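You operate a simulated robot arm through the tools that you are given. There is no shell and no other tool. Be economical: measure what you need, move in short steps, check, and stop when the job is done.

The job below is to be done with a simulated two-armed robot. You get a single attempt, and the scene is never put back.

## Task
Take the blue cloth from the top of the analyser bench and lay it out flat on the top of the island bench.

It is judged by the outcome, as a careful person would: the job done as asked, and still so three seconds after it is handed in. It fails if anything else is knocked over, pushed out of place, dropped, spilled or broken. Flat cloth is picked up by pressing the open fingertips on it (5 to 10 N) and closing them slowly along it; thin cloth reads only 2 to 8 mm in the jaws.

## Robot
Two 7-joint arms with two-finger parallel grippers on one trunk, on a base that drives. Base frame: it is fixed to the floor where the robot stands at the start and does not move with it; the origin is under the middle of the robot, x ahead of it, y to its left, z up. Units: mm, rad, N and s.
The left shoulder is at the start at [70, 134, 1051], the right one opposite. Places, roughly: island bench [2500, -500, 800]. Payload 1.57 kg a hand.
Tool frame (each hand has its own): the origin (TCP) lies between the finger pads and is the grasp point; the fingertips stand 30 mm ahead of it; z points along the fingers, y is the line along which they close. Largest opening 80 mm; finger width 17, thickness 12; the body of the gripper, 40 by 82 mm, starts 80 mm behind the TCP.
Orientation is that of the tool frame in the base frame, as a unit quaternion [w, x, y, z]. With the fingers straight down and closing along the base's y, the tool's x points along the base's -x, its y along +y and its z along -z.

## Interface
- The arms move only by the tool arm_command. It takes "left_targets", "right_targets" or both (then of equal length, played together; a hand with none holds still); each is a list of rows, each a list of 7 numbers: the turn, a rotation vector about the tool's x, y, z in units of 4 degrees (1.0 is 4 degrees), then the shift along the tool's x, y, z in units of 25 mm (1.0 is 25 mm), then the finger opening in mm, from 0 to 80. In form: [[rx, ry, rz, tx, ty, tz, claw], ...]. A call has 1 to 12 rows; each row shifts and turns the commanded pose from where the row before left it, along the tool's axes as they then stand. A call with a number of a shift or a turn outside -1 to 1 is refused whole. Rows are played at 5 a second. More than 50 mm and 0.15 rad between two rows, or a gripper value outside its range, and nothing of the call is played. A pose out of reach is approached as far as the arm can. The call stops where the force on the tool passes 40 N (or 10 N more than at its start, if that is more) or the arm is blocked; 0.2 s more then pass. Each finger travels about 153 mm/s and halts on what it meets, pressing with about 26 N; the grip force reading is that of the motor and also rises with nothing between the fingers. The clock runs only during rows and for 0.2 s after the last one: add rows that do not move to give the fingers time. The reply holds the time, the measured pose of the TCP, the force on the tool along the base axes, the opening and the grip force, in the units named above and with some noise, and new pictures: "show" is both (left out), scene, wrist or none (wrist: the cameras of the hands that moved).
- Cameras (640 x 400 px; columns grow to the right, rows downward): "scene" is now at [131, -11.1, 1260.8]; the picture's right is [-0.13, -0.99, 0.00], its down [-0.73, 0.09, -0.67] and it looks along [0.67, -0.09, -0.74] (base axes); focal length 285 px, centre (320, 200). "left" rides on the left gripper at [72, 7, -122] in its tool frame; the picture's right is [-0.09, 1.00, 0.00], its down [-0.84, -0.08, -0.54] and it looks along [-0.54, -0.05, 0.84] (tool axes); focal length 238 px, centre (320, 200). "right" rides on the right gripper at [72, -7, -122] in its tool frame; the picture's right is [0.09, 1.00, 0.00], its down [-0.84, 0.08, -0.54] and it looks along [-0.54, 0.05, 0.84] (tool axes); focal length 238 px, centre (320, 200). There is no depth. A picture from a camera that has moved, and an enlarged one, comes with that camera's place and axes in the base frame and with its lens.
- move_column(by): slides the trunk up (or, below 0, down) by that many mm; the arms and the scene camera ride with it, the base frame stays. It gives what a move gives, with no picture.
- roll_base(legs): drives the robot by 1 to 6 legs, each [ahead, left, turn to the left] in mm, mm and rad, along the robot's own axes; the way and the turn of a leg run together, so that a leg with both is an arc; at most 1500 mm and 3.142 rad a leg. The arms and the cameras ride along, it lands a little off, and it stops where it bumps. It gives what a move gives, and a new picture of the scene camera.
- head_to(pan, tilt): turns the head with the scene camera to pan (to the left, within 1.501 rad either way) and tilt (down, from -0.506 to 1.204), counted from straight ahead of the robot. It gives what a move gives, and a new picture of the scene camera.
- enlarge(camera, box): a new picture of the part [left, top, right, bottom] of that camera's present view, enlarged. It takes no simulated time.
- sign_off(): hands the job in; it is judged then, once.

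Go step by step. Nothing tells you exact positions but the pictures and the camera data: compare them with the known pose of the tool, close in by small moves and look again before you grip or let go. The budget is 120 turns and 170 pictures, counting those below and the enlarged ones. Unless the task says otherwise, let go and move clear before handing in, and close with one line.

The tools are called as a command line: name --argument value ..., lists and objects as JSON in quotes. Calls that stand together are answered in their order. arm_command: Moves the arms, as the interface text tells. Its arguments: {"type":"object","properties":{"left_targets":{"type":"array"},"right_targets":{"type":"array"},"show":{"type":"string","enum":["both","scene","wrist","none"]}},"required":[]} The other tools are called the same way: move_column (by) slides the trunk up or down; roll_base (legs) drives the base; head_to (pan, tilt) turns the head that bears the scene camera; enlarge (camera, box) takes an enlarged picture of a part of a camera's view; sign_off () hands the job in.

At the start:

```text
clock: 0.0
left_ee_pos: [510.2, 204.0, 946.1]
left_orientation: [0.0, 0.0, 1.0, 0.0]
left_ft_force: [-0.2, -0.1, -0.6]
left_grip_width: 79.9
left_grasp_force: 0.1
right_ee_pos: [408.1, -186.5, 1002.0]
right_orientation: [0.0, 0.001, 1.0, 0.0]
right_ft_force: [-0.3, 0.0, -0.5]
right_grip_width: 80.0
right_grasp_force: 0.0
trunk travel left (down, up): [-625.0, 315.0]
robot x, y, heading: [-1.3, 1.4, -0.0]
head pan, tilt: [-0.127, 0.831]
```

scene: 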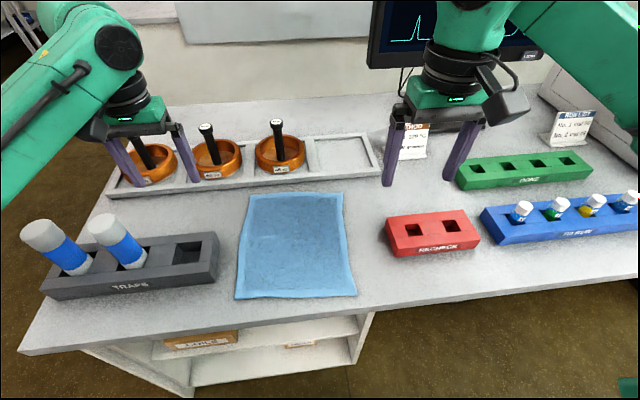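
right: 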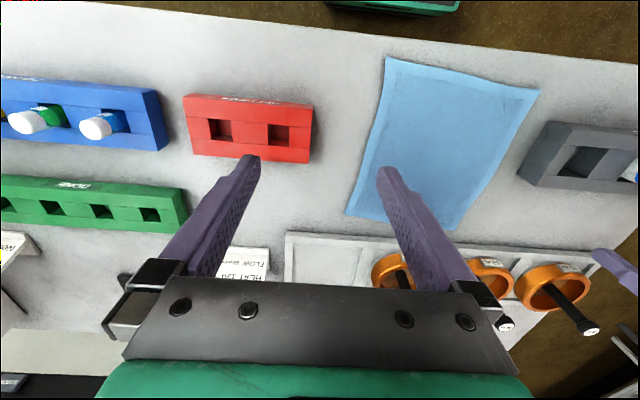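
left: 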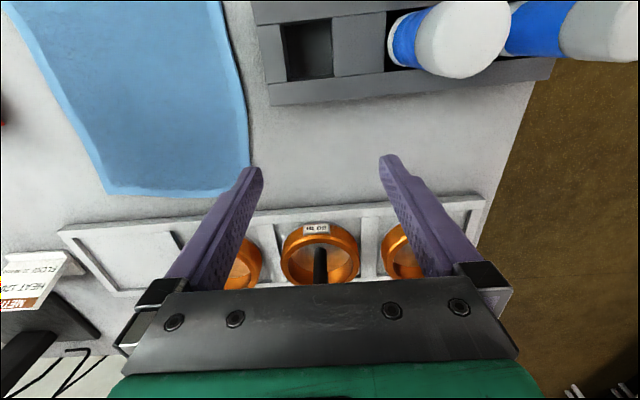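

The cloth lies at about x 365–670, y −140 to 120 with its near edge about 50 mm from the bench edge. I plan to pinch both near corners, one in each hand, so first I bring the hands above them.

arm_command --left_targets '[[0, 0, 0, 0.489, -0.529, 0.649, 50], [0, 0, 0, 0.489, -0.529, 0.649, 50], [0, 0, 0, 0.489, -0.529, 0.649, 50], [0, 0, 0, 0.489, -0.529, 0.649, 50], [0, 0, 0, 0.489, -0.529, 0.649, 50], [0, 0, 0, 0.489, -0.529, 0.649, 50], [0, 0, 0, 0.489, -0.529, 0.649, 50], [0, 0, 0, 0.489, -0.529, 0.649, 50], [0, 0, 0, 0.489, -0.529, 0.649, 50]]' --right_targets '[[0, 0, 0, 0.102, 0.451, 0.898, 50], [0, 0, 0, 0.102, 0.451, 0.898, 50], [0, 0, 0, 0.102, 0.451, 0.898, 50], [0, 0, 0, 0.102, 0.451, 0.898, 50], [0, 0, 0, 0.102, 0.451, 0.898, 50], [0, 0, 0, 0.102, 0.451, 0.898, 50], [0, 0, 0, 0.102, 0.451, 0.898, 50], [0, 0, 0, 0.102, 0.451, 0.898, 50], [0, 0, 0, 0.102, 0.451, 0.898, 50]]'

```text
clock: 2.0
left_ee_pos: [401.8, 82.5, 801.7]
left_orientation: [0.0, -0.001, 1.0, 0.001]
left_ft_force: [0.1, -0.3, -0.3]
left_grip_width: 50.2
left_grasp_force: 0.1
right_ee_pos: [386.4, -86.0, 800.1]
right_orientation: [0.0, 0.0, 1.0, 0.0]
right_ft_force: [-0.1, 1.3, -0.7]
right_grip_width: 50.1
right_grasp_force: 0.1
trunk travel left (down, up): [-625.0, 315.0]
robot x, y, heading: [2.1, -2.3, -0.001]
head pan, tilt: [-0.127, 0.831]
camera scene: at [131.2, -11.1, 1260.8], right [-0.13, -0.99, 0.0], down [-0.73, 0.09, -0.67], along [0.67, -0.09, -0.74], focal length 285 px, centre (320, 200)
camera right: at [314.4, -92.2, 921.6], right [-0.09, 1.0, 0.0], down [0.84, 0.08, 0.54], along [0.54, 0.05, -0.84], focal length 238 px, centre (320, 200)
camera left: at [330.6, 88.5, 922.8], right [0.09, 1.0, 0.0], down [0.84, -0.08, 0.54], along [0.54, -0.05, -0.84], focal length 238 px, centre (320, 200)
```

scene: 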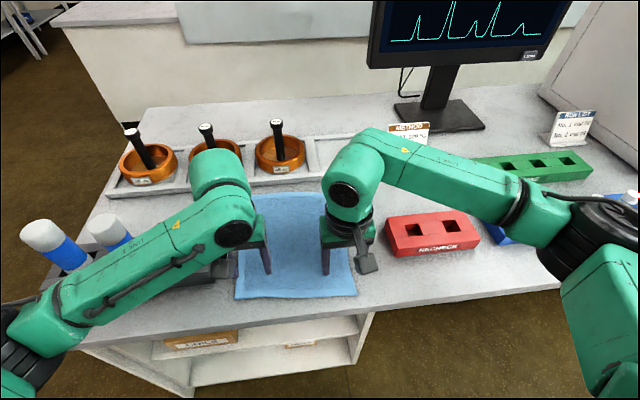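
right: 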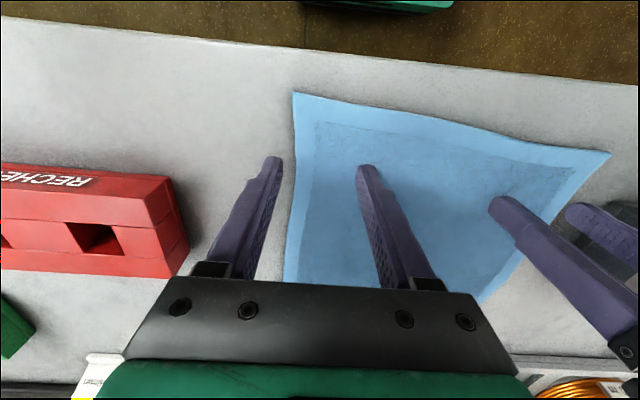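
left: 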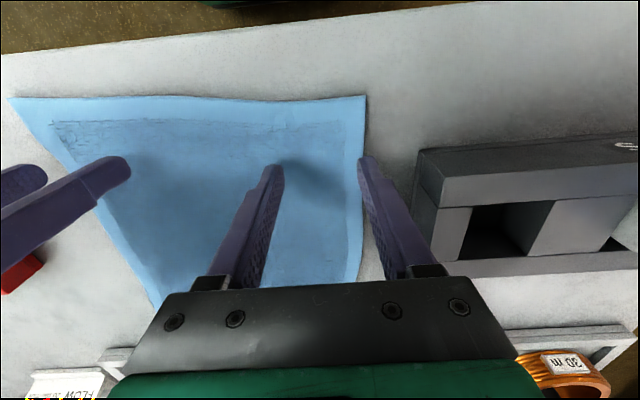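

Triangulating the cloth between the cameras puts the surface nearer z≈763 than 713, with the fingertips now about 8 mm above it. I shift to the near corners and lower in very small steps while reading the force.

arm_command --left_targets '[[0, 0, 0, 0.85, 0, 0, 46], [0, 0, 0, 0, 0, 0.1, 46], [0, 0, 0, 0, 0, 0.1, 46], [0, 0, 0, 0, 0, 0, 46]]' --right_targets '[[0, 0, 0, 0.98, 0.25, 0, 46], [0, 0, 0, 0, 0, 0.1, 46], [0, 0, 0, 0, 0, 0.1, 46], [0, 0, 0, 0, 0, 0, 46]]' --show "wrist"

```text
clock: 3.0
left_ee_pos: [379.3, 83.0, 795.5]
left_orientation: [0.001, 0.0, 1.0, 0.0]
left_ft_force: [0.3, 0.0, 0.1]
left_grip_width: 46.1
left_grasp_force: 0.1
right_ee_pos: [361.1, -77.6, 797.4]
right_orientation: [0.0, 0.0, 1.0, 0.0]
right_ft_force: [0.5, 0.3, 0.4]
right_grip_width: 46.0
right_grasp_force: 0.0
trunk travel left (down, up): [-625.0, 315.0]
robot x, y, heading: [-0.1, 0.6, -0.003]
head pan, tilt: [-0.127, 0.831]
camera right: at [289.1, -85.7, 917.9], right [-0.09, 1.0, 0.0], down [0.84, 0.08, 0.54], along [0.54, 0.05, -0.84], focal length 238 px, centre (320, 200)
camera left: at [308.7, 89.1, 917.1], right [0.09, 1.0, 0.0], down [0.84, -0.08, 0.54], along [0.54, -0.05, -0.84], focal length 238 px, centre (320, 200)
```

right: 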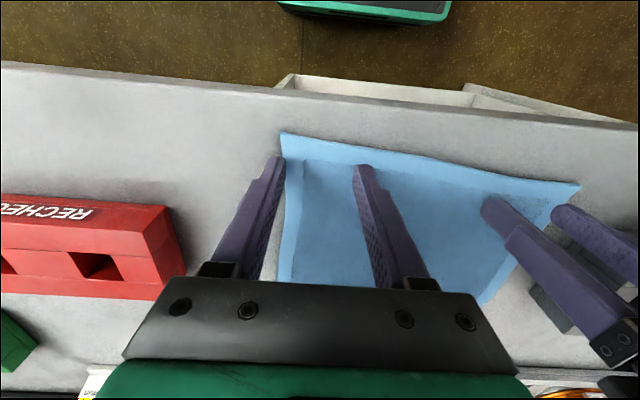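
left: 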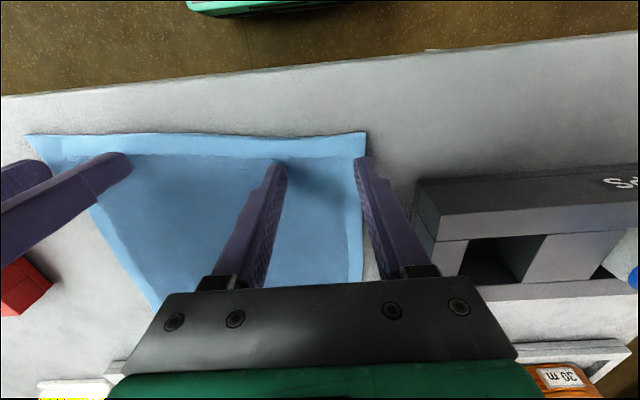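

The outer fingers sit right on the cloth's side edges, so I nudge both hands inward a little and keep lowering.

arm_command --left_targets '[[0, 0, 0, 0, -0.3, 0, 46], [0, 0, 0, 0, 0, 0.08, 46], [0, 0, 0, 0, 0, 0.08, 46], [0, 0, 0, 0, 0, 0, 46]]' --right_targets '[[0, 0, 0, 0, 0.35, 0, 46], [0, 0, 0, 0, 0, 0.08, 46], [0, 0, 0, 0, 0, 0.08, 46], [0, 0, 0, 0, 0, 0, 46]]' --show "none"

arm_command --left_targets '[[0, 0, 0, 0, 0, 0.1, 46], [0, 0, 0, 0, 0, 0.1, 46], [0, 0, 0, 0, 0, 0, 46]]' --right_targets '[[0, 0, 0, 0, 0, 0.1, 46], [0, 0, 0, 0, 0, 0.1, 46], [0, 0, 0, 0, 0, 0, 46]]' --show "wrist"

```text
clock: 4.0
left_ee_pos: [381.1, 75.6, 793.4]
left_orientation: [0.002, -0.001, 1.0, -0.001]
left_ft_force: [1.8, -0.4, 11.1]
left_grip_width: 46.2
left_grasp_force: 0.0
right_ee_pos: [360.5, -69.2, 794.2]
right_orientation: [0.001, 0.0, 1.0, 0.001]
right_ft_force: [1.5, 0.8, 5.0]
right_grip_width: 45.9
right_grasp_force: 0.1
trunk travel left (down, up): [-625.0, 315.0]
robot x, y, heading: [2.8, -2.3, -0.003]
head pan, tilt: [-0.127, 0.831]
```

```text
clock: 4.6
left_ee_pos: [379.8, 75.6, 793.9]
left_orientation: [0.011, -0.002, 1.0, -0.001]
left_ft_force: [-1.3, 1.8, 18.3]
left_grip_width: 45.8
left_grasp_force: 0.0
right_ee_pos: [360.1, -68.8, 793.2]
right_orientation: [0.005, 0.0, 1.0, 0.002]
right_ft_force: [-0.7, -2.4, 16.6]
right_grip_width: 45.9
right_grasp_force: 0.1
trunk travel left (down, up): [-625.0, 315.0]
robot x, y, heading: [-0.8, 1.3, -0.008]
head pan, tilt: [-0.127, 0.831]
stopped in row 3 (left hand): the force on the tool passed its limit (the readings are from after the stop); the commanded pose is now the measured one
camera right: at [286.5, -77.5, 912.4], right [-0.09, 1.0, 0.0], down [0.83, 0.07, 0.55], along [0.55, 0.05, -0.83], focal length 238 px, centre (320, 200)
camera left: at [306.0, 81.6, 912.6], right [0.09, 1.0, 0.0], down [0.83, -0.07, 0.56], along [0.56, -0.05, -0.83], focal length 238 px, centre (320, 200)
```

right: 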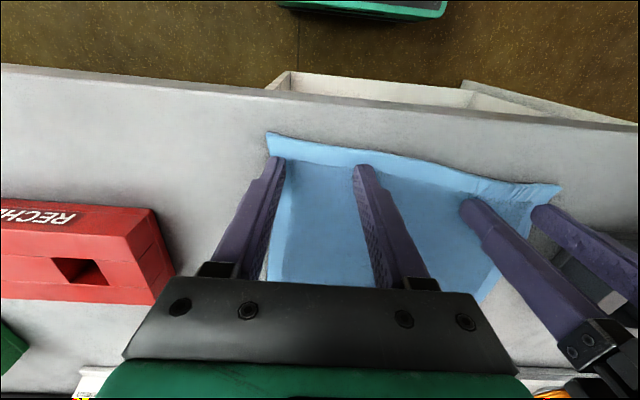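
left: 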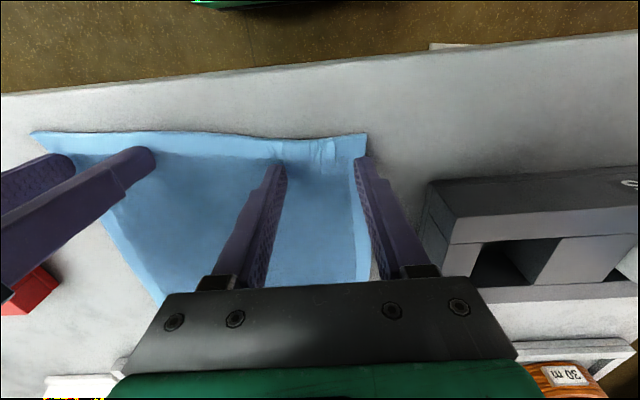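

Both hands press the cloth at TCP z≈793, which confirms the surface at about 763. Now I close slowly along it.

arm_command --left_targets '[[0, 0, 0, 0, 0, 0, 42], [0, 0, 0, 0, 0, 0, 38], [0, 0, 0, 0, 0, 0, 34], [0, 0, 0, 0, 0, 0, 30], [0, 0, 0, 0, 0, 0, 26], [0, 0, 0, 0, 0, 0, 22], [0, 0, 0, 0, 0, 0, 18], [0, 0, 0, 0, 0, 0, 14], [0, 0, 0, 0, 0, 0, 10], [0, 0, 0, 0, 0, 0, 5], [0, 0, 0, 0, 0, 0, 0], [0, 0, 0, 0, 0, 0, 0]]' --right_targets '[[0, 0, 0, 0, 0, 0, 42], [0, 0, 0, 0, 0, 0, 38], [0, 0, 0, 0, 0, 0, 34], [0, 0, 0, 0, 0, 0, 30], [0, 0, 0, 0, 0, 0, 26], [0, 0, 0, 0, 0, 0, 22], [0, 0, 0, 0, 0, 0, 18], [0, 0, 0, 0, 0, 0, 14], [0, 0, 0, 0, 0, 0, 10], [0, 0, 0, 0, 0, 0, 5], [0, 0, 0, 0, 0, 0, 0], [0, 0, 0, 0, 0, 0, 0]]' --show "wrist"

```text
clock: 7.2
left_ee_pos: [376.9, 74.8, 792.7]
left_orientation: [0.009, -0.001, 1.0, -0.003]
left_ft_force: [-0.4, -10.3, 33.0]
left_grip_width: 5.3
left_grasp_force: 25.5
right_ee_pos: [358.0, -68.8, 792.6]
right_orientation: [0.006, -0.001, 1.0, 0.003]
right_ft_force: [1.4, 10.1, 24.3]
right_grip_width: 5.1
right_grasp_force: 25.2
trunk travel left (down, up): [-625.0, 315.0]
robot x, y, heading: [-1.0, 0.4, -0.005]
head pan, tilt: [-0.127, 0.831]
camera right: at [284.9, -77.4, 912.1], right [-0.09, 1.0, 0.0], down [0.83, 0.07, 0.55], along [0.55, 0.05, -0.83], focal length 238 px, centre (320, 200)
camera left: at [304.2, 81.3, 912.4], right [0.09, 1.0, 0.0], down [0.83, -0.07, 0.56], along [0.56, -0.05, -0.83], focal length 238 px, centre (320, 200)
```

right: 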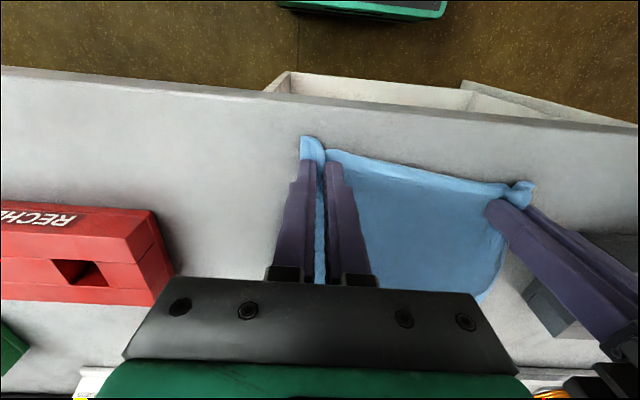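
left: 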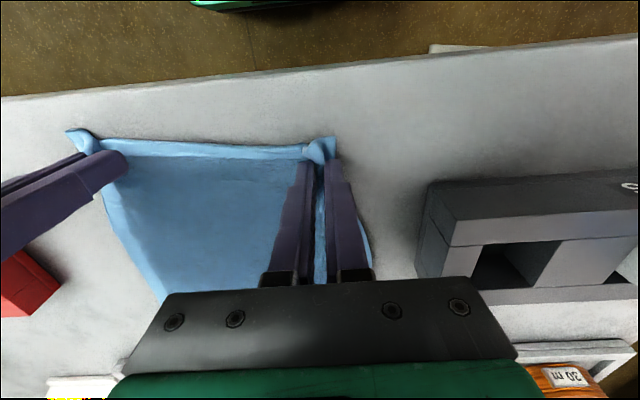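

Both grips read about 5 mm of cloth and it shows bunched in both jaws. I lift with the trunk so the cloth hangs from its near edge.

move_column --by 100

move_column --by 205

head_to --pan 0 --tilt 0.8

```text
clock: 8.6
left_ee_pos: [382.4, 76.9, 889.0]
left_orientation: [0.005, -0.002, 1.0, -0.001]
left_ft_force: [-1.8, -11.5, -0.5]
left_grip_width: 4.8
left_grasp_force: 25.2
right_ee_pos: [362.4, -69.2, 889.4]
right_orientation: [0.003, 0.0, 1.0, 0.002]
right_ft_force: [1.9, 10.9, -0.7]
right_grip_width: 4.5
right_grasp_force: 25.0
trunk travel left (down, up): [-725.0, 215.0]
robot x, y, heading: [-1.5, 2.0, 0.001]
head pan, tilt: [-0.127, 0.831]
```

```text
clock: 10.8
left_ee_pos: [382.9, 75.4, 1094.7]
left_orientation: [0.005, -0.001, 1.0, -0.002]
left_ft_force: [-1.1, -12.1, -0.2]
left_grip_width: 4.9
left_grasp_force: 25.2
right_ee_pos: [363.0, -69.5, 1094.9]
right_orientation: [0.003, 0.0, 1.0, 0.002]
right_ft_force: [0.4, 11.0, -1.1]
right_grip_width: 4.4
right_grasp_force: 24.8
trunk travel left (down, up): [-930.0, 10.0]
robot x, y, heading: [-2.2, -1.3, 0.003]
head pan, tilt: [-0.127, 0.831]
```

```text
clock: 11.4
left_ee_pos: [381.9, 76.3, 1094.3]
left_orientation: [0.005, -0.002, 1.0, -0.001]
left_ft_force: [-0.1, -12.0, 0.2]
left_grip_width: 4.9
left_grasp_force: 25.0
right_ee_pos: [363.1, -70.0, 1095.4]
right_orientation: [0.002, 0.0, 1.0, 0.002]
right_ft_force: [0.2, 11.3, -0.6]
right_grip_width: 4.6
right_grasp_force: 25.5
trunk travel left (down, up): [-930.0, 10.0]
robot x, y, heading: [2.4, -3.4, -0.001]
head pan, tilt: [0.0, 0.799]
camera scene: at [133.5, -1.1, 1568.3], right [0.0, -1.0, 0.0], down [-0.72, 0.0, -0.7], along [0.7, 0.0, -0.72], focal length 285 px, centre (320, 200)
```

scene: 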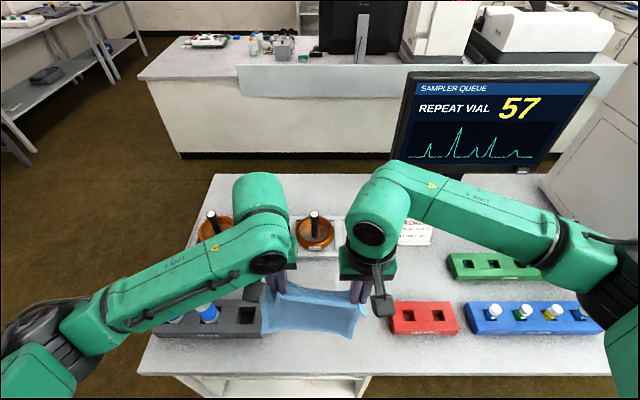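

The cloth is up and hanging from both hands. Now I look at the way to the island bench.

head_to --pan 0 --tilt 0.3

head_to --pan 0.9 --tilt 0.5

head_to --pan -0.9 --tilt 0.5

```text
clock: 12.4
left_ee_pos: [381.4, 75.8, 1095.1]
left_orientation: [0.005, -0.002, 1.0, -0.002]
left_ft_force: [-1.1, -11.0, -0.4]
left_grip_width: 4.7
left_grasp_force: 24.9
right_ee_pos: [362.8, -68.6, 1094.4]
right_orientation: [0.001, 0.0, 1.0, 0.001]
right_ft_force: [1.4, 10.6, 0.8]
right_grip_width: 4.4
right_grasp_force: 25.3
trunk travel left (down, up): [-930.0, 10.0]
robot x, y, heading: [3.8, -2.6, 0.001]
head pan, tilt: [0.0, 0.3]
camera scene: at [146.0, -1.1, 1612.6], right [0.0, -1.0, 0.0], down [-0.3, 0.0, -0.95], along [0.95, 0.0, -0.3], focal length 285 px, centre (320, 200)
```

scene: 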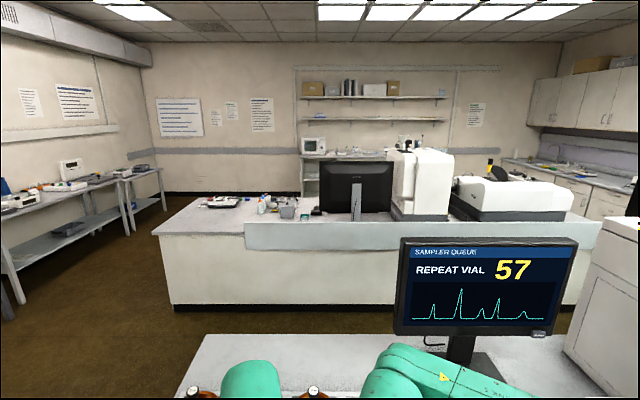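

```text
clock: 13.6
left_ee_pos: [382.2, 76.0, 1093.5]
left_orientation: [0.005, -0.002, 1.0, -0.002]
left_ft_force: [-0.8, -10.6, -0.3]
left_grip_width: 4.9
left_grasp_force: 24.4
right_ee_pos: [363.2, -69.3, 1094.9]
right_orientation: [0.002, 0.0, 1.0, 0.002]
right_ft_force: [0.8, 11.7, -0.8]
right_grip_width: 4.6
right_grasp_force: 25.4
trunk travel left (down, up): [-930.0, 10.0]
robot x, y, heading: [-1.9, -2.7, -0.006]
head pan, tilt: [0.901, 0.499]
camera scene: at [109.3, 70.1, 1594.3], right [0.78, -0.62, 0.0], down [-0.3, -0.37, -0.88], along [0.55, 0.69, -0.48], focal length 285 px, centre (320, 200)
```

scene: 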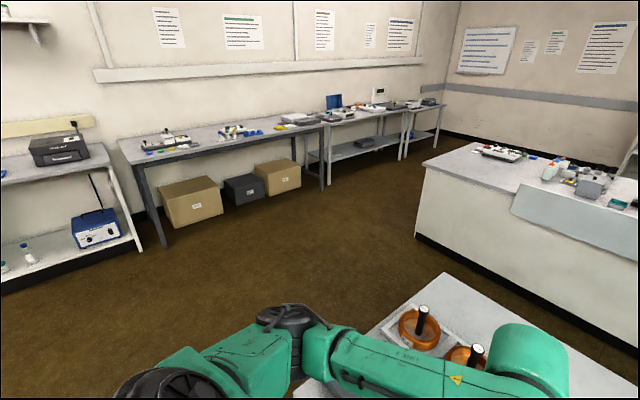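

```text
clock: 15.4
left_ee_pos: [381.7, 75.3, 1094.3]
left_orientation: [0.005, -0.002, 1.0, -0.002]
left_ft_force: [-1.0, -12.5, -0.7]
left_grip_width: 4.8
left_grasp_force: 25.5
right_ee_pos: [362.2, -69.1, 1094.5]
right_orientation: [0.003, 0.001, 1.0, 0.001]
right_ft_force: [1.4, 10.6, 0.5]
right_grip_width: 4.5
right_grasp_force: 25.1
trunk travel left (down, up): [-930.0, 10.0]
robot x, y, heading: [-0.1, 1.8, 0.0]
head pan, tilt: [-0.901, 0.499]
camera scene: at [109.3, -72.3, 1594.3], right [-0.78, -0.62, 0.0], down [-0.3, 0.38, -0.88], along [0.55, -0.69, -0.48], focal length 285 px, centre (320, 200)
```

scene: 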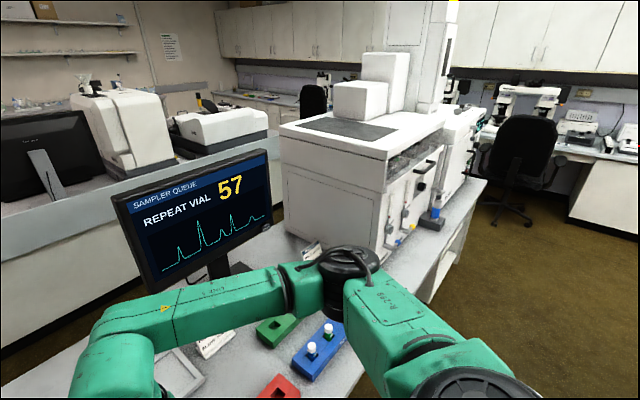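

The island's left front corner lies near (2060, 1200) with clear worktop there, in front of its tray and left of the screen. The way goes back, left past the analyser bench end (y≈450), then ahead; I first ease the cloth tension slightly.

arm_command --left_targets '[[0, 0, 0, 0, -0.12, 0, 0], [0, 0, 0, 0, 0, 0, 0]]' --right_targets '[[0, 0, 0, 0, 0.12, 0, 0], [0, 0, 0, 0, 0, 0, 0]]' --show "wrist"

head_to --pan 0.5 --tilt 0.7

roll_base --legs '[[-350, 0, 0], [0, 1000, 0]]'

```text
clock: 16.0
left_ee_pos: [382.0, 73.9, 1094.1]
left_orientation: [0.005, -0.002, 1.0, 0.0]
left_ft_force: [0.2, -4.7, -0.6]
left_grip_width: 4.5
left_grasp_force: 24.9
right_ee_pos: [361.1, -66.2, 1094.1]
right_orientation: [0.002, 0.001, 1.0, 0.001]
right_ft_force: [1.5, 4.1, -0.3]
right_grip_width: 4.1
right_grasp_force: 24.4
trunk travel left (down, up): [-930.0, 10.0]
robot x, y, heading: [0.4, -3.0, -0.0]
head pan, tilt: [-0.901, 0.499]
camera right: at [290.0, -74.4, 1214.8], right [-0.09, 1.0, 0.0], down [0.83, 0.07, 0.55], along [0.54, 0.05, -0.84], focal length 238 px, centre (320, 200)
camera left: at [309.4, 79.2, 1214.9], right [0.09, 1.0, 0.0], down [0.83, -0.07, 0.55], along [0.55, -0.05, -0.83], focal length 238 px, centre (320, 200)
```

right: 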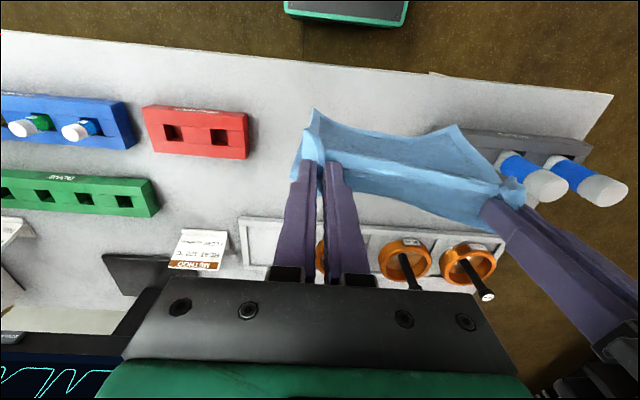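
left: 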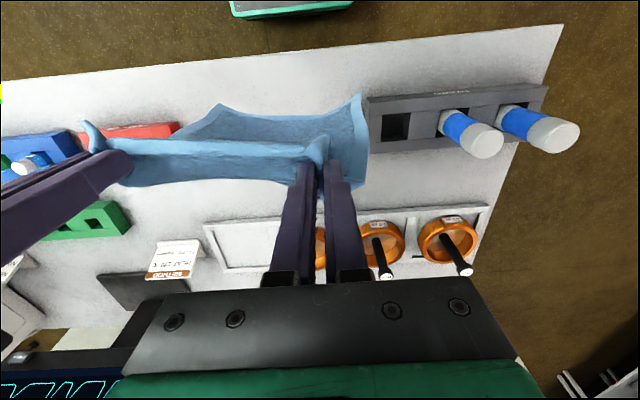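

```text
clock: 17.5
left_ee_pos: [381.7, 72.6, 1094.2]
left_orientation: [0.006, -0.002, 1.0, -0.001]
left_ft_force: [0.1, -2.9, 0.2]
left_grip_width: 4.6
left_grasp_force: 25.5
right_ee_pos: [361.9, -66.2, 1094.7]
right_orientation: [0.003, 0.0, 1.0, 0.002]
right_ft_force: [1.4, 4.2, 0.5]
right_grip_width: 4.3
right_grasp_force: 24.7
trunk travel left (down, up): [-930.0, 10.0]
robot x, y, heading: [-1.5, -0.3, 0.001]
head pan, tilt: [0.499, 0.7]
camera scene: at [127.4, 39.5, 1576.6], right [0.48, -0.88, 0.0], down [-0.57, -0.31, -0.76], along [0.67, 0.37, -0.64], focal length 285 px, centre (320, 200)
```

scene: 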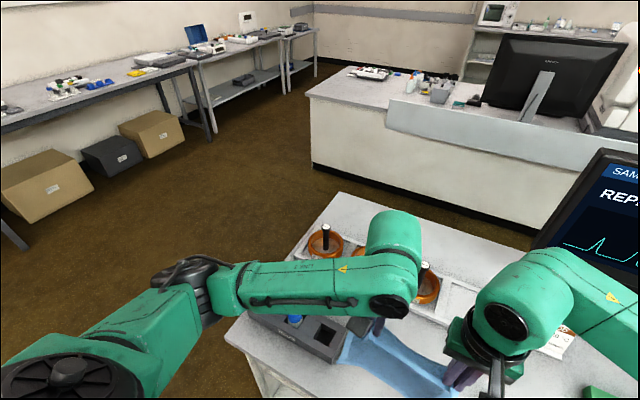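

```text
clock: 24.6
left_ee_pos: [34.1, 1072.5, 1094.3]
left_orientation: [0.005, 0.001, 1.0, -0.002]
left_ft_force: [0.6, -3.4, 0.2]
left_grip_width: 4.6
left_grasp_force: 25.3
right_ee_pos: [13.5, 933.4, 1094.2]
right_orientation: [0.002, 0.003, 1.0, 0.003]
right_ft_force: [-0.5, 3.8, -0.4]
right_grip_width: 4.3
right_grasp_force: 24.9
trunk travel left (down, up): [-930.0, 10.0]
robot x, y, heading: [-349.3, 998.6, -0.007]
head pan, tilt: [0.499, 0.7]
camera scene: at [-221.2, 1040.4, 1576.6], right [0.47, -0.88, 0.0], down [-0.57, -0.31, -0.77], along [0.67, 0.36, -0.64], focal length 285 px, centre (320, 200)
```

scene: 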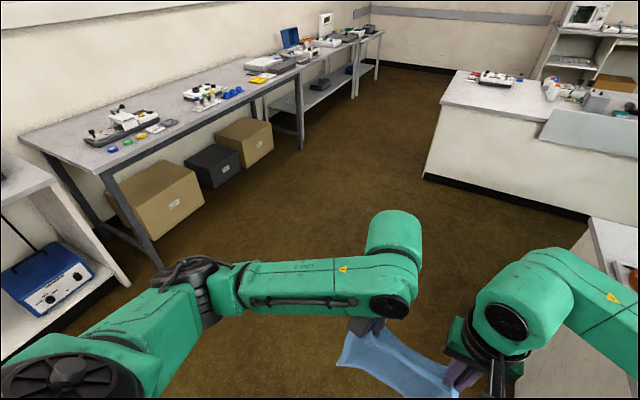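

The way is clear; intersecting two views puts the island's front-left corner near (2110, 1245, ~720). I drive ahead to about x=1250 and look from there.

roll_base --legs '[[800, 0, 0], [800, 0, 0]]'

head_to --pan 0 --tilt 0.6

```text
clock: 32.9
left_ee_pos: [1670.8, 1051.7, 1094.3]
left_orientation: [0.006, 0.005, 1.0, -0.002]
left_ft_force: [-0.5, -2.8, 0.0]
left_grip_width: 4.7
left_grasp_force: 25.4
right_ee_pos: [1649.6, 911.5, 1096.0]
right_orientation: [0.003, 0.007, 1.0, 0.002]
right_ft_force: [-0.6, 4.0, 0.5]
right_grip_width: 4.1
right_grasp_force: 25.1
trunk travel left (down, up): [-930.0, 10.0]
robot x, y, heading: [1288.6, 983.2, -0.013]
head pan, tilt: [0.499, 0.7]
camera scene: at [1414.8, 1022.1, 1576.7], right [0.47, -0.88, 0.0], down [-0.57, -0.3, -0.77], along [0.68, 0.36, -0.64], focal length 285 px, centre (320, 200)
```

scene: 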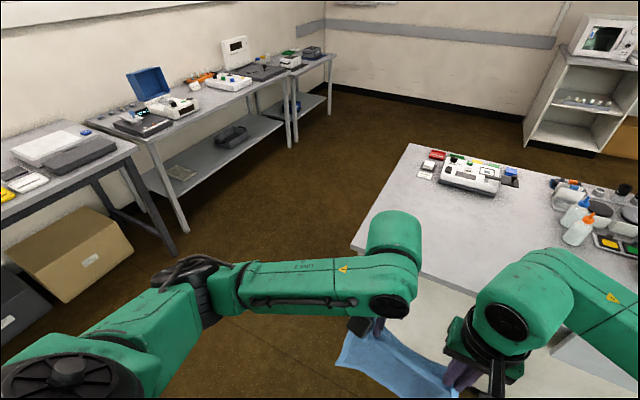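

```text
clock: 33.9
left_ee_pos: [1671.5, 1052.0, 1094.7]
left_orientation: [0.005, 0.005, 1.0, -0.001]
left_ft_force: [-0.4, -2.5, -0.3]
left_grip_width: 4.8
left_grasp_force: 25.5
right_ee_pos: [1649.5, 913.3, 1095.4]
right_orientation: [0.003, 0.007, 1.0, 0.002]
right_ft_force: [0.9, 3.4, 0.0]
right_grip_width: 4.2
right_grasp_force: 25.2
trunk travel left (down, up): [-930.0, 10.0]
robot x, y, heading: [1286.9, 990.4, -0.018]
head pan, tilt: [0.0, 0.6]
camera scene: at [1429.7, 981.4, 1585.1], right [-0.01, -1.0, 0.0], down [-0.57, 0.01, -0.82], along [0.82, -0.01, -0.57], focal length 285 px, centre (320, 200)
```

scene: 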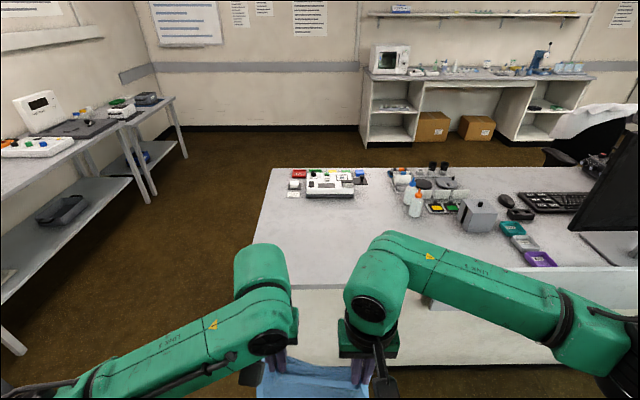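

There is clear worktop at about x 2100–2650, y 620–1290, so I aim to lay the cloth around (2310, 980). I drive close to the island front and then extend the hands.

roll_base --legs '[[350, 0, 0.014], [150, 0, 0]]'

head_to --pan 0 --tilt 1.0

```text
clock: 37.1
left_ee_pos: [2164.2, 1052.4, 1095.5]
left_orientation: [0.007, 0.001, 1.0, -0.003]
left_ft_force: [-1.1, -3.6, -0.4]
left_grip_width: 4.8
left_grasp_force: 24.9
right_ee_pos: [2144.2, 912.9, 1094.7]
right_orientation: [0.003, 0.003, 1.0, 0.002]
right_ft_force: [-0.2, 3.9, -0.1]
right_grip_width: 4.0
right_grasp_force: 25.0
trunk travel left (down, up): [-930.0, 10.0]
robot x, y, heading: [1785.0, 981.6, -0.009]
head pan, tilt: [0.0, 0.6]
camera scene: at [1922.0, 979.0, 1585.5], right [0.0, -1.0, 0.0], down [-0.56, 0.0, -0.83], along [0.83, 0.0, -0.56], focal length 285 px, centre (320, 200)
```

scene: 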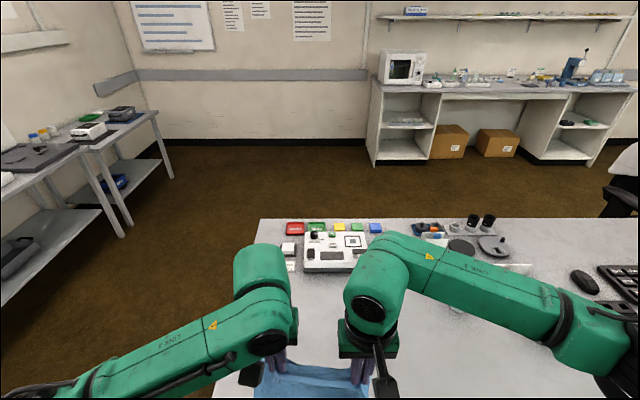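

```text
clock: 37.9
left_ee_pos: [2167.4, 1052.8, 1094.4]
left_orientation: [0.004, 0.0, 1.0, -0.002]
left_ft_force: [0.3, -3.2, -1.2]
left_grip_width: 4.5
left_grasp_force: 25.6
right_ee_pos: [2147.0, 912.3, 1093.3]
right_orientation: [0.003, 0.003, 1.0, 0.003]
right_ft_force: [-1.4, 3.5, -0.2]
right_grip_width: 4.3
right_grasp_force: 24.9
trunk travel left (down, up): [-930.0, 10.0]
robot x, y, heading: [1784.8, 980.7, -0.0]
head pan, tilt: [0.0, 1.0]
camera scene: at [1907.6, 979.0, 1553.1], right [0.0, -1.0, 0.0], down [-0.84, 0.0, -0.54], along [0.54, 0.0, -0.84], focal length 285 px, centre (320, 200)
```

scene: 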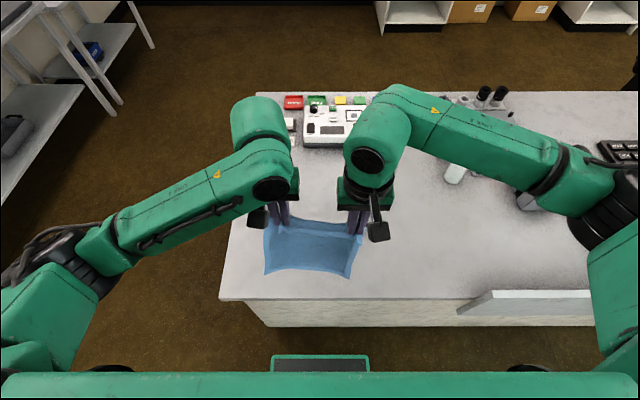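

The cloth hangs straight and is over the island edge. I roll 30 mm closer, then extend the hands forward and up, evening them out.

roll_base --legs '[[30, 0, 0]]'

arm_command --left_targets '[[0, 0, 0, -0.8, 0, -0.436, 0], [0, 0, 0, -0.8, 0, -0.436, 0], [0, 0, 0, -0.8, 0, -0.436, 0], [0, 0, 0, -0.8, 0, -0.436, 0], [0, 0, 0, -0.8, 0, -0.436, 0], [0, 0, 0, -0.8, 0, -0.436, 0], [0, 0, 0, -0.8, 0, -0.436, 0], [0, 0, 0, -0.8, 0, -0.436, 0], [0, 0, 0, -0.8, 0, -0.436, 0], [0, 0, 0, -0.8, 0, -0.436, 0], [0, 0, 0, -0.8, 0, -0.436, 0], [0, 0, 0, 0, 0, 0, 0]]' --right_targets '[[0, 0, 0, -0.873, 0, -0.436, 0], [0, 0, 0, -0.873, 0, -0.436, 0], [0, 0, 0, -0.873, 0, -0.436, 0], [0, 0, 0, -0.873, 0, -0.436, 0], [0, 0, 0, -0.873, 0, -0.436, 0], [0, 0, 0, -0.873, 0, -0.436, 0], [0, 0, 0, -0.873, 0, -0.436, 0], [0, 0, 0, -0.873, 0, -0.436, 0], [0, 0, 0, -0.873, 0, -0.436, 0], [0, 0, 0, -0.873, 0, -0.436, 0], [0, 0, 0, -0.873, 0, -0.436, 0], [0, 0, 0, 0, 0, 0, 0]]'

```text
clock: 38.8
left_ee_pos: [2189.5, 1051.8, 1096.5]
left_orientation: [0.009, 0.001, 1.0, -0.002]
left_ft_force: [-0.3, -2.9, 0.4]
left_grip_width: 4.4
left_grasp_force: 25.4
right_ee_pos: [2169.8, 913.8, 1096.7]
right_orientation: [0.006, 0.002, 1.0, 0.002]
right_ft_force: [-0.1, 3.0, -0.3]
right_grip_width: 4.1
right_grasp_force: 24.5
trunk travel left (down, up): [-930.0, 10.0]
robot x, y, heading: [1814.7, 980.8, -0.004]
head pan, tilt: [0.0, 1.0]
camera scene: at [1927.2, 979.0, 1554.0], right [0.0, -1.0, 0.0], down [-0.84, 0.0, -0.55], along [0.55, 0.0, -0.84], focal length 285 px, centre (320, 200)
```

scene: 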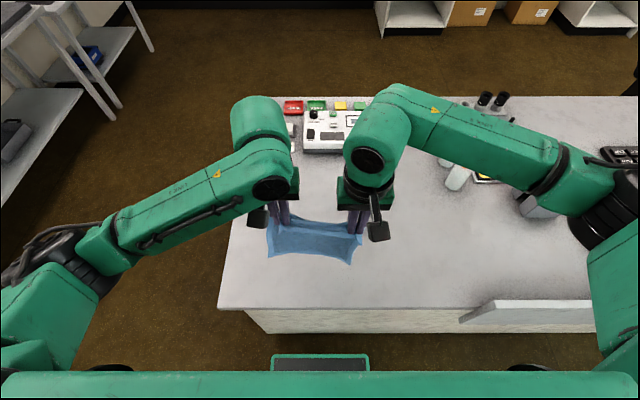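

```text
clock: 41.4
left_ee_pos: [2414.2, 1049.5, 1216.5]
left_orientation: [0.006, 0.001, 1.0, -0.001]
left_ft_force: [-0.8, -4.2, -0.5]
left_grip_width: 4.6
left_grasp_force: 25.4
right_ee_pos: [2401.1, 911.0, 1207.8]
right_orientation: [0.003, 0.002, 1.0, 0.002]
right_ft_force: [0.3, 3.6, -0.3]
right_grip_width: 4.2
right_grasp_force: 25.3
right hand out of reach, approached as far as the arm can: row 11
trunk travel left (down, up): [-930.0, 10.0]
robot x, y, heading: [1811.7, 981.6, -0.004]
head pan, tilt: [0.0, 1.0]
camera scene: at [1936.0, 977.4, 1553.2], right [0.0, -1.0, 0.0], down [-0.84, 0.0, -0.54], along [0.54, 0.0, -0.84], focal length 285 px, centre (320, 200)
camera right: at [2327.8, 902.0, 1328.4], right [-0.09, 1.0, 0.0], down [0.83, 0.07, 0.55], along [0.55, 0.05, -0.84], focal length 238 px, centre (320, 200)
camera left: at [2341.2, 1056.4, 1336.6], right [0.1, 1.0, 0.0], down [0.83, -0.08, 0.55], along [0.55, -0.05, -0.83], focal length 238 px, centre (320, 200)
```

scene: 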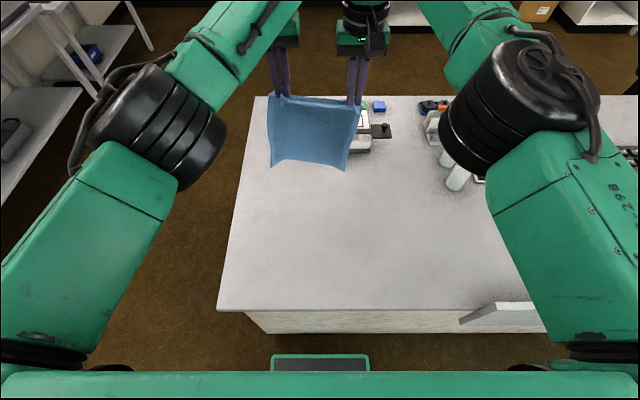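
right: 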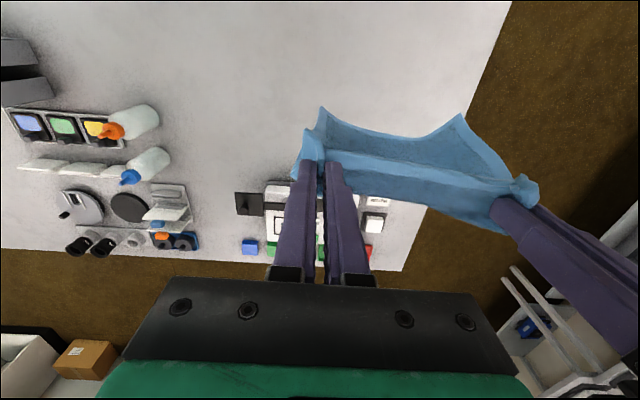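
left: 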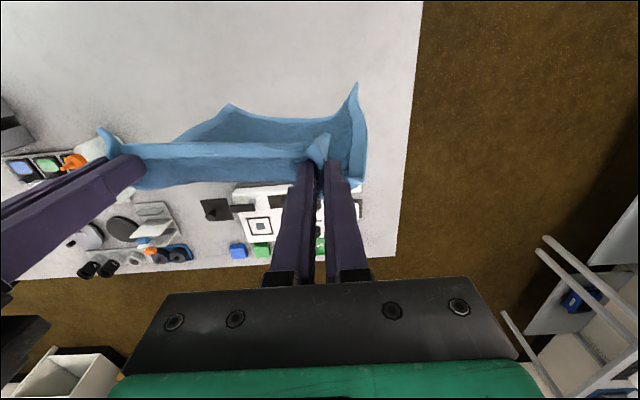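

The cloth hangs over the clear worktop, its bottom around z≈970. I lower the trunk 190 mm and check the gap.

move_column --by -190

head_to --pan 0 --tilt 0.85

```text
clock: 43.5
left_ee_pos: [2414.8, 1052.0, 1024.4]
left_orientation: [0.006, 0.001, 1.0, -0.002]
left_ft_force: [-0.2, -5.8, -0.3]
left_grip_width: 4.5
left_grasp_force: 24.9
right_ee_pos: [2400.5, 910.0, 1018.9]
right_orientation: [0.003, 0.003, 1.0, 0.002]
right_ft_force: [0.4, 5.1, 0.3]
right_grip_width: 3.8
right_grasp_force: 24.7
trunk travel left (down, up): [-740.0, 200.0]
robot x, y, heading: [1816.4, 981.0, -0.001]
head pan, tilt: [0.0, 1.0]
```

```text
clock: 44.2
left_ee_pos: [2414.6, 1052.3, 1025.7]
left_orientation: [0.006, 0.001, 1.0, -0.002]
left_ft_force: [-0.1, -5.8, -0.8]
left_grip_width: 4.6
left_grasp_force: 25.1
right_ee_pos: [2401.3, 911.2, 1018.4]
right_orientation: [0.002, 0.002, 1.0, 0.002]
right_ft_force: [0.2, 5.3, 1.1]
right_grip_width: 4.2
right_grasp_force: 25.3
trunk travel left (down, up): [-740.0, 200.0]
robot x, y, heading: [1818.2, 981.2, -0.005]
head pan, tilt: [0.0, 0.85]
camera scene: at [1945.0, 978.9, 1374.3], right [0.0, -1.0, 0.0], down [-0.75, 0.0, -0.66], along [0.66, 0.0, -0.75], focal length 285 px, centre (320, 200)
```

scene: 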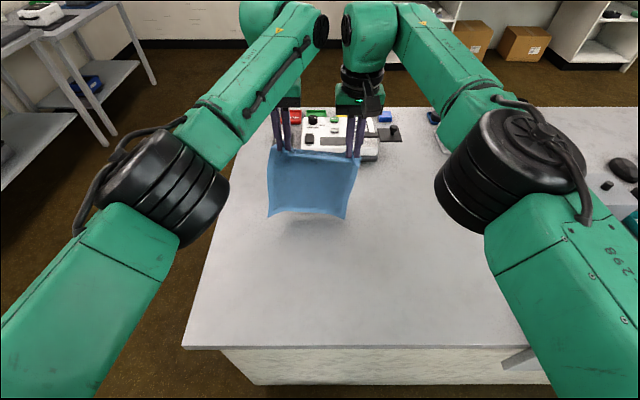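

The cloth's bottom is still 30–60 mm above the worktop. I lower another 50 mm and check for touch.

move_column --by -50

enlarge --camera "scene" --box '[200, 100, 440, 250]'

```text
clock: 45.1
left_ee_pos: [2414.0, 1050.6, 975.1]
left_orientation: [0.006, 0.001, 1.0, -0.001]
left_ft_force: [0.0, -5.5, -0.3]
left_grip_width: 4.4
left_grasp_force: 25.0
right_ee_pos: [2400.1, 910.8, 967.7]
right_orientation: [0.003, 0.002, 1.0, 0.001]
right_ft_force: [-0.3, 5.9, 0.6]
right_grip_width: 4.1
right_grasp_force: 24.9
trunk travel left (down, up): [-690.0, 250.0]
robot x, y, heading: [1814.8, 982.1, -0.005]
head pan, tilt: [0.0, 0.85]
```

```text
2.67 times, centred on (320, 175) of scene
camera zoom: at [1944.7, 978.9, 1324.3], right [0.0, -1.0, 0.0], down [-0.75, 0.0, -0.66], along [0.66, 0.0, -0.75], focal length 760 px, centre (320, 267)
```

zoom: 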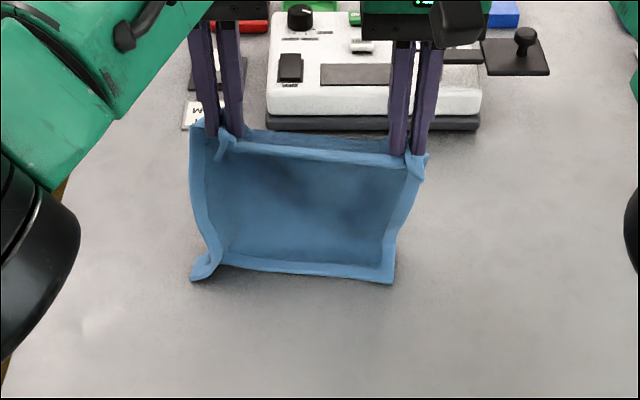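

The bottom now touches, but its left corner curls toward the robot. I raise slightly, roll 50 mm further in, and then lay it by pulling back while lowering so that the far edge trails ahead.

move_column --by 28

roll_base --legs '[[50, 0, 0]]'

```text
clock: 45.8
left_ee_pos: [2415.0, 1051.5, 1002.7]
left_orientation: [0.005, 0.0, 1.0, -0.002]
left_ft_force: [0.9, -4.7, -0.7]
left_grip_width: 4.5
left_grasp_force: 25.0
right_ee_pos: [2401.4, 910.2, 996.6]
right_orientation: [0.003, 0.002, 1.0, 0.003]
right_ft_force: [0.4, 6.2, -0.3]
right_grip_width: 4.2
right_grasp_force: 24.8
trunk travel left (down, up): [-718.0, 222.0]
robot x, y, heading: [1812.9, 980.5, -0.006]
head pan, tilt: [0.0, 0.85]
```

```text
clock: 46.7
left_ee_pos: [2459.4, 1051.7, 1005.1]
left_orientation: [0.008, 0.001, 1.0, -0.001]
left_ft_force: [-0.2, -5.2, 0.2]
left_grip_width: 4.5
left_grasp_force: 25.4
right_ee_pos: [2445.8, 911.3, 998.5]
right_orientation: [0.005, 0.002, 1.0, 0.002]
right_ft_force: [-0.4, 5.9, 1.3]
right_grip_width: 3.9
right_grasp_force: 25.5
trunk travel left (down, up): [-718.0, 222.0]
robot x, y, heading: [1867.1, 981.8, -0.001]
head pan, tilt: [0.0, 0.85]
camera scene: at [1989.2, 978.9, 1352.9], right [0.0, -1.0, 0.0], down [-0.75, 0.0, -0.66], along [0.66, 0.0, -0.75], focal length 285 px, centre (320, 200)
```

scene: 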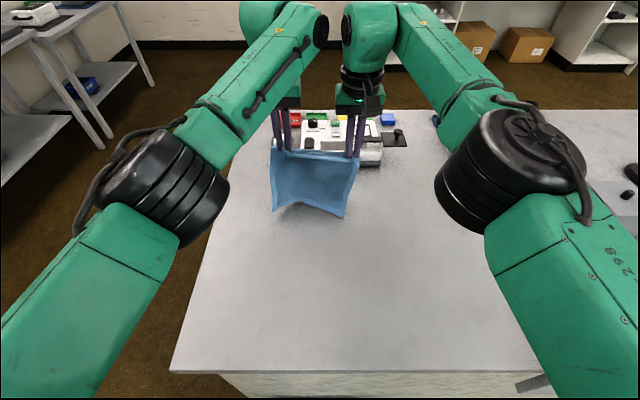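

Now I start the lay: pull back about 90 mm while lowering 40 mm, then look.

arm_command --left_targets '[[0, 0, 0, 0.6, 0, 0.3, 0], [0, 0, 0, 0.8, 0, 0.3, 0], [0, 0, 0, 0.8, 0, 0.35, 0], [0, 0, 0, 0.8, 0, 0.4, 0], [0, 0, 0, 0.8, 0, 0.4, 0]]' --right_targets '[[0, 0, 0, 0.5, 0, 0.2, 0], [0, 0, 0, 0.7, 0, 0.25, 0], [0, 0, 0, 0.7, 0, 0.3, 0], [0, 0, 0, 0.7, 0, 0.38, 0], [0, 0, 0, 0.7, 0, 0.38, 0]]' --show "none"

enlarge --camera "scene" --box '[200, 120, 440, 270]'

```text
clock: 47.9
left_ee_pos: [2366.5, 1054.6, 957.9]
left_orientation: [0.007, 0.001, 1.0, -0.002]
left_ft_force: [0.0, -6.4, 0.5]
left_grip_width: 4.7
left_grasp_force: 25.3
right_ee_pos: [2367.2, 911.9, 960.2]
right_orientation: [0.003, 0.002, 1.0, 0.001]
right_ft_force: [-0.5, 5.5, 0.3]
right_grip_width: 4.3
right_grasp_force: 25.2
trunk travel left (down, up): [-718.0, 222.0]
robot x, y, heading: [1862.9, 981.5, -0.003]
head pan, tilt: [0.0, 0.85]
```

```text
2.67 times, centred on (320, 195) of scene
camera zoom: at [1993.4, 979.1, 1352.4], right [0.0, -1.0, 0.0], down [-0.75, 0.0, -0.66], along [0.66, 0.0, -0.75], focal length 760 px, centre (320, 213)
```

zoom: 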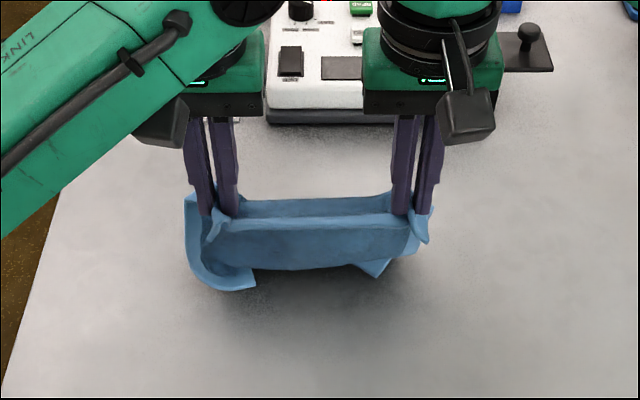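

The cloth now trails forward, but I want to see the left corner, so I check a wrist view.

enlarge --camera "left" --box '[0, 0, 640, 400]'

enlarge --camera "right" --box '[0, 0, 640, 400]'

```text
1.00 times, centred on (320, 200) of left
camera zoom: at [2295.1, 1060.2, 1077.9], right [0.09, 1.0, 0.0], down [0.83, -0.08, 0.55], along [0.55, -0.05, -0.83], focal length 238 px, centre (320, 200)
```

zoom: 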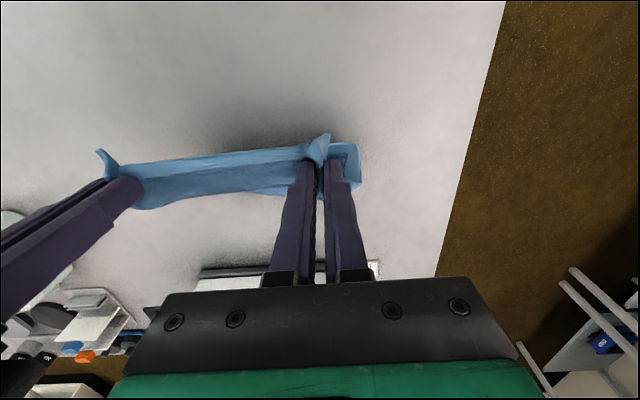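

```text
1.00 times, centred on (320, 200) of right
camera zoom: at [2294.0, 904.2, 1079.2], right [-0.09, 1.0, 0.0], down [0.83, 0.07, 0.55], along [0.54, 0.05, -0.84], focal length 238 px, centre (320, 200)
```

zoom: 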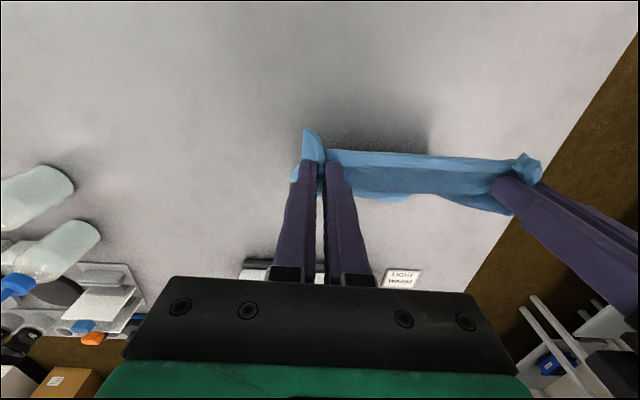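

The cloth may still be swinging, so I let it settle for two seconds and look again.

arm_command --left_targets '[[0, 0, 0, 0, 0, 0, 0], [0, 0, 0, 0, 0, 0, 0], [0, 0, 0, 0, 0, 0, 0], [0, 0, 0, 0, 0, 0, 0], [0, 0, 0, 0, 0, 0, 0], [0, 0, 0, 0, 0, 0, 0], [0, 0, 0, 0, 0, 0, 0], [0, 0, 0, 0, 0, 0, 0], [0, 0, 0, 0, 0, 0, 0], [0, 0, 0, 0, 0, 0, 0]]' --show "none"

enlarge --camera "scene" --box '[200, 120, 440, 270]'

```text
clock: 50.1
left_ee_pos: [2369.5, 1052.7, 957.7]
left_orientation: [0.006, 0.001, 1.0, -0.002]
left_ft_force: [0.4, -6.2, -1.0]
left_grip_width: 4.8
left_grasp_force: 25.1
right_ee_pos: [2368.8, 912.1, 958.7]
right_orientation: [0.002, 0.001, 1.0, 0.002]
right_ft_force: [-0.3, 6.9, 0.3]
right_grip_width: 4.2
right_grasp_force: 24.6
trunk travel left (down, up): [-718.0, 222.0]
robot x, y, heading: [1866.3, 980.7, -0.004]
head pan, tilt: [0.0, 0.85]
```

```text
2.67 times, centred on (320, 195) of scene
camera zoom: at [1994.4, 978.8, 1352.3], right [0.0, -1.0, 0.0], down [-0.75, 0.0, -0.66], along [0.66, 0.0, -0.75], focal length 760 px, centre (320, 213)
```

zoom: 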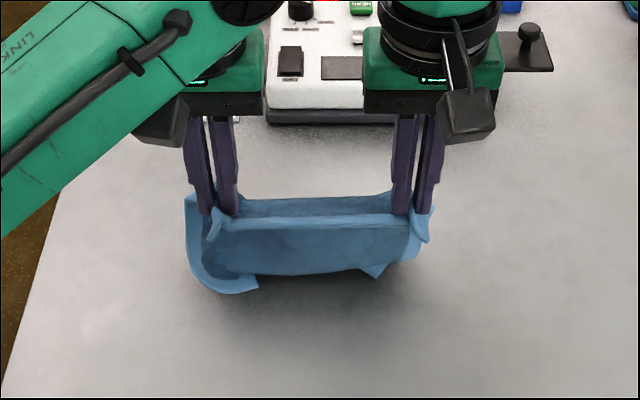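

The far part already rests ahead of the hands. I pull back level to make it trail out straight, then look.

arm_command --left_targets '[[0, 0, 0, 0.6, 0, 0, 0], [0, 0, 0, 0.7, 0, 0, 0], [0, 0, 0, 0.7, 0, 0.2, 0], [0, 0, 0, 0.7, 0, 0.4, 0], [0, 0, 0, 0.5, 0, 0.6, 0], [0, 0, 0, 0, 0, 0, 0], [0, 0, 0, 0, 0, 0, 0]]' --right_targets '[[0, 0, 0, 0.6, 0, 0, 0], [0, 0, 0, 0.7, 0, 0, 0], [0, 0, 0, 0.7, 0, 0.2, 0], [0, 0, 0, 0.7, 0, 0.4, 0], [0, 0, 0, 0.5, 0, 0.6, 0], [0, 0, 0, 0, 0, 0, 0], [0, 0, 0, 0, 0, 0, 0]]' --show "none"

enlarge --camera "scene" --box '[200, 150, 440, 300]'

```text
clock: 51.7
left_ee_pos: [2290.0, 1052.7, 926.7]
left_orientation: [0.007, 0.001, 1.0, -0.002]
left_ft_force: [0.3, -3.9, -0.2]
left_grip_width: 4.6
left_grasp_force: 25.0
right_ee_pos: [2289.0, 912.6, 927.7]
right_orientation: [0.002, 0.002, 1.0, 0.002]
right_ft_force: [-0.5, 4.3, -1.2]
right_grip_width: 4.0
right_grasp_force: 24.8
trunk travel left (down, up): [-718.0, 222.0]
robot x, y, heading: [1863.0, 979.7, -0.006]
head pan, tilt: [0.0, 0.85]
```

```text
2.67 times, centred on (320, 225) of scene
camera zoom: at [1994.2, 978.8, 1352.3], right [0.0, -1.0, 0.0], down [-0.75, 0.0, -0.66], along [0.66, 0.0, -0.75], focal length 760 px, centre (320, 133)
```

zoom: 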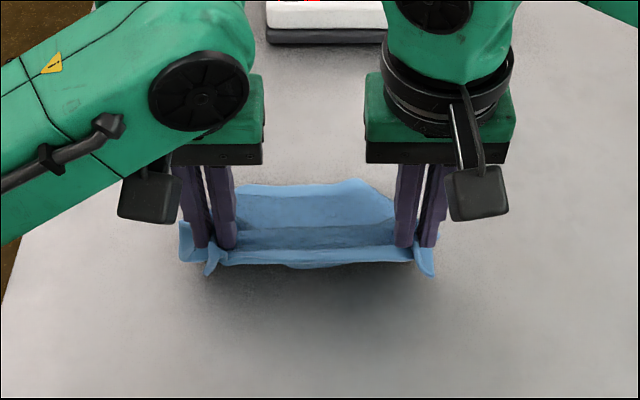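

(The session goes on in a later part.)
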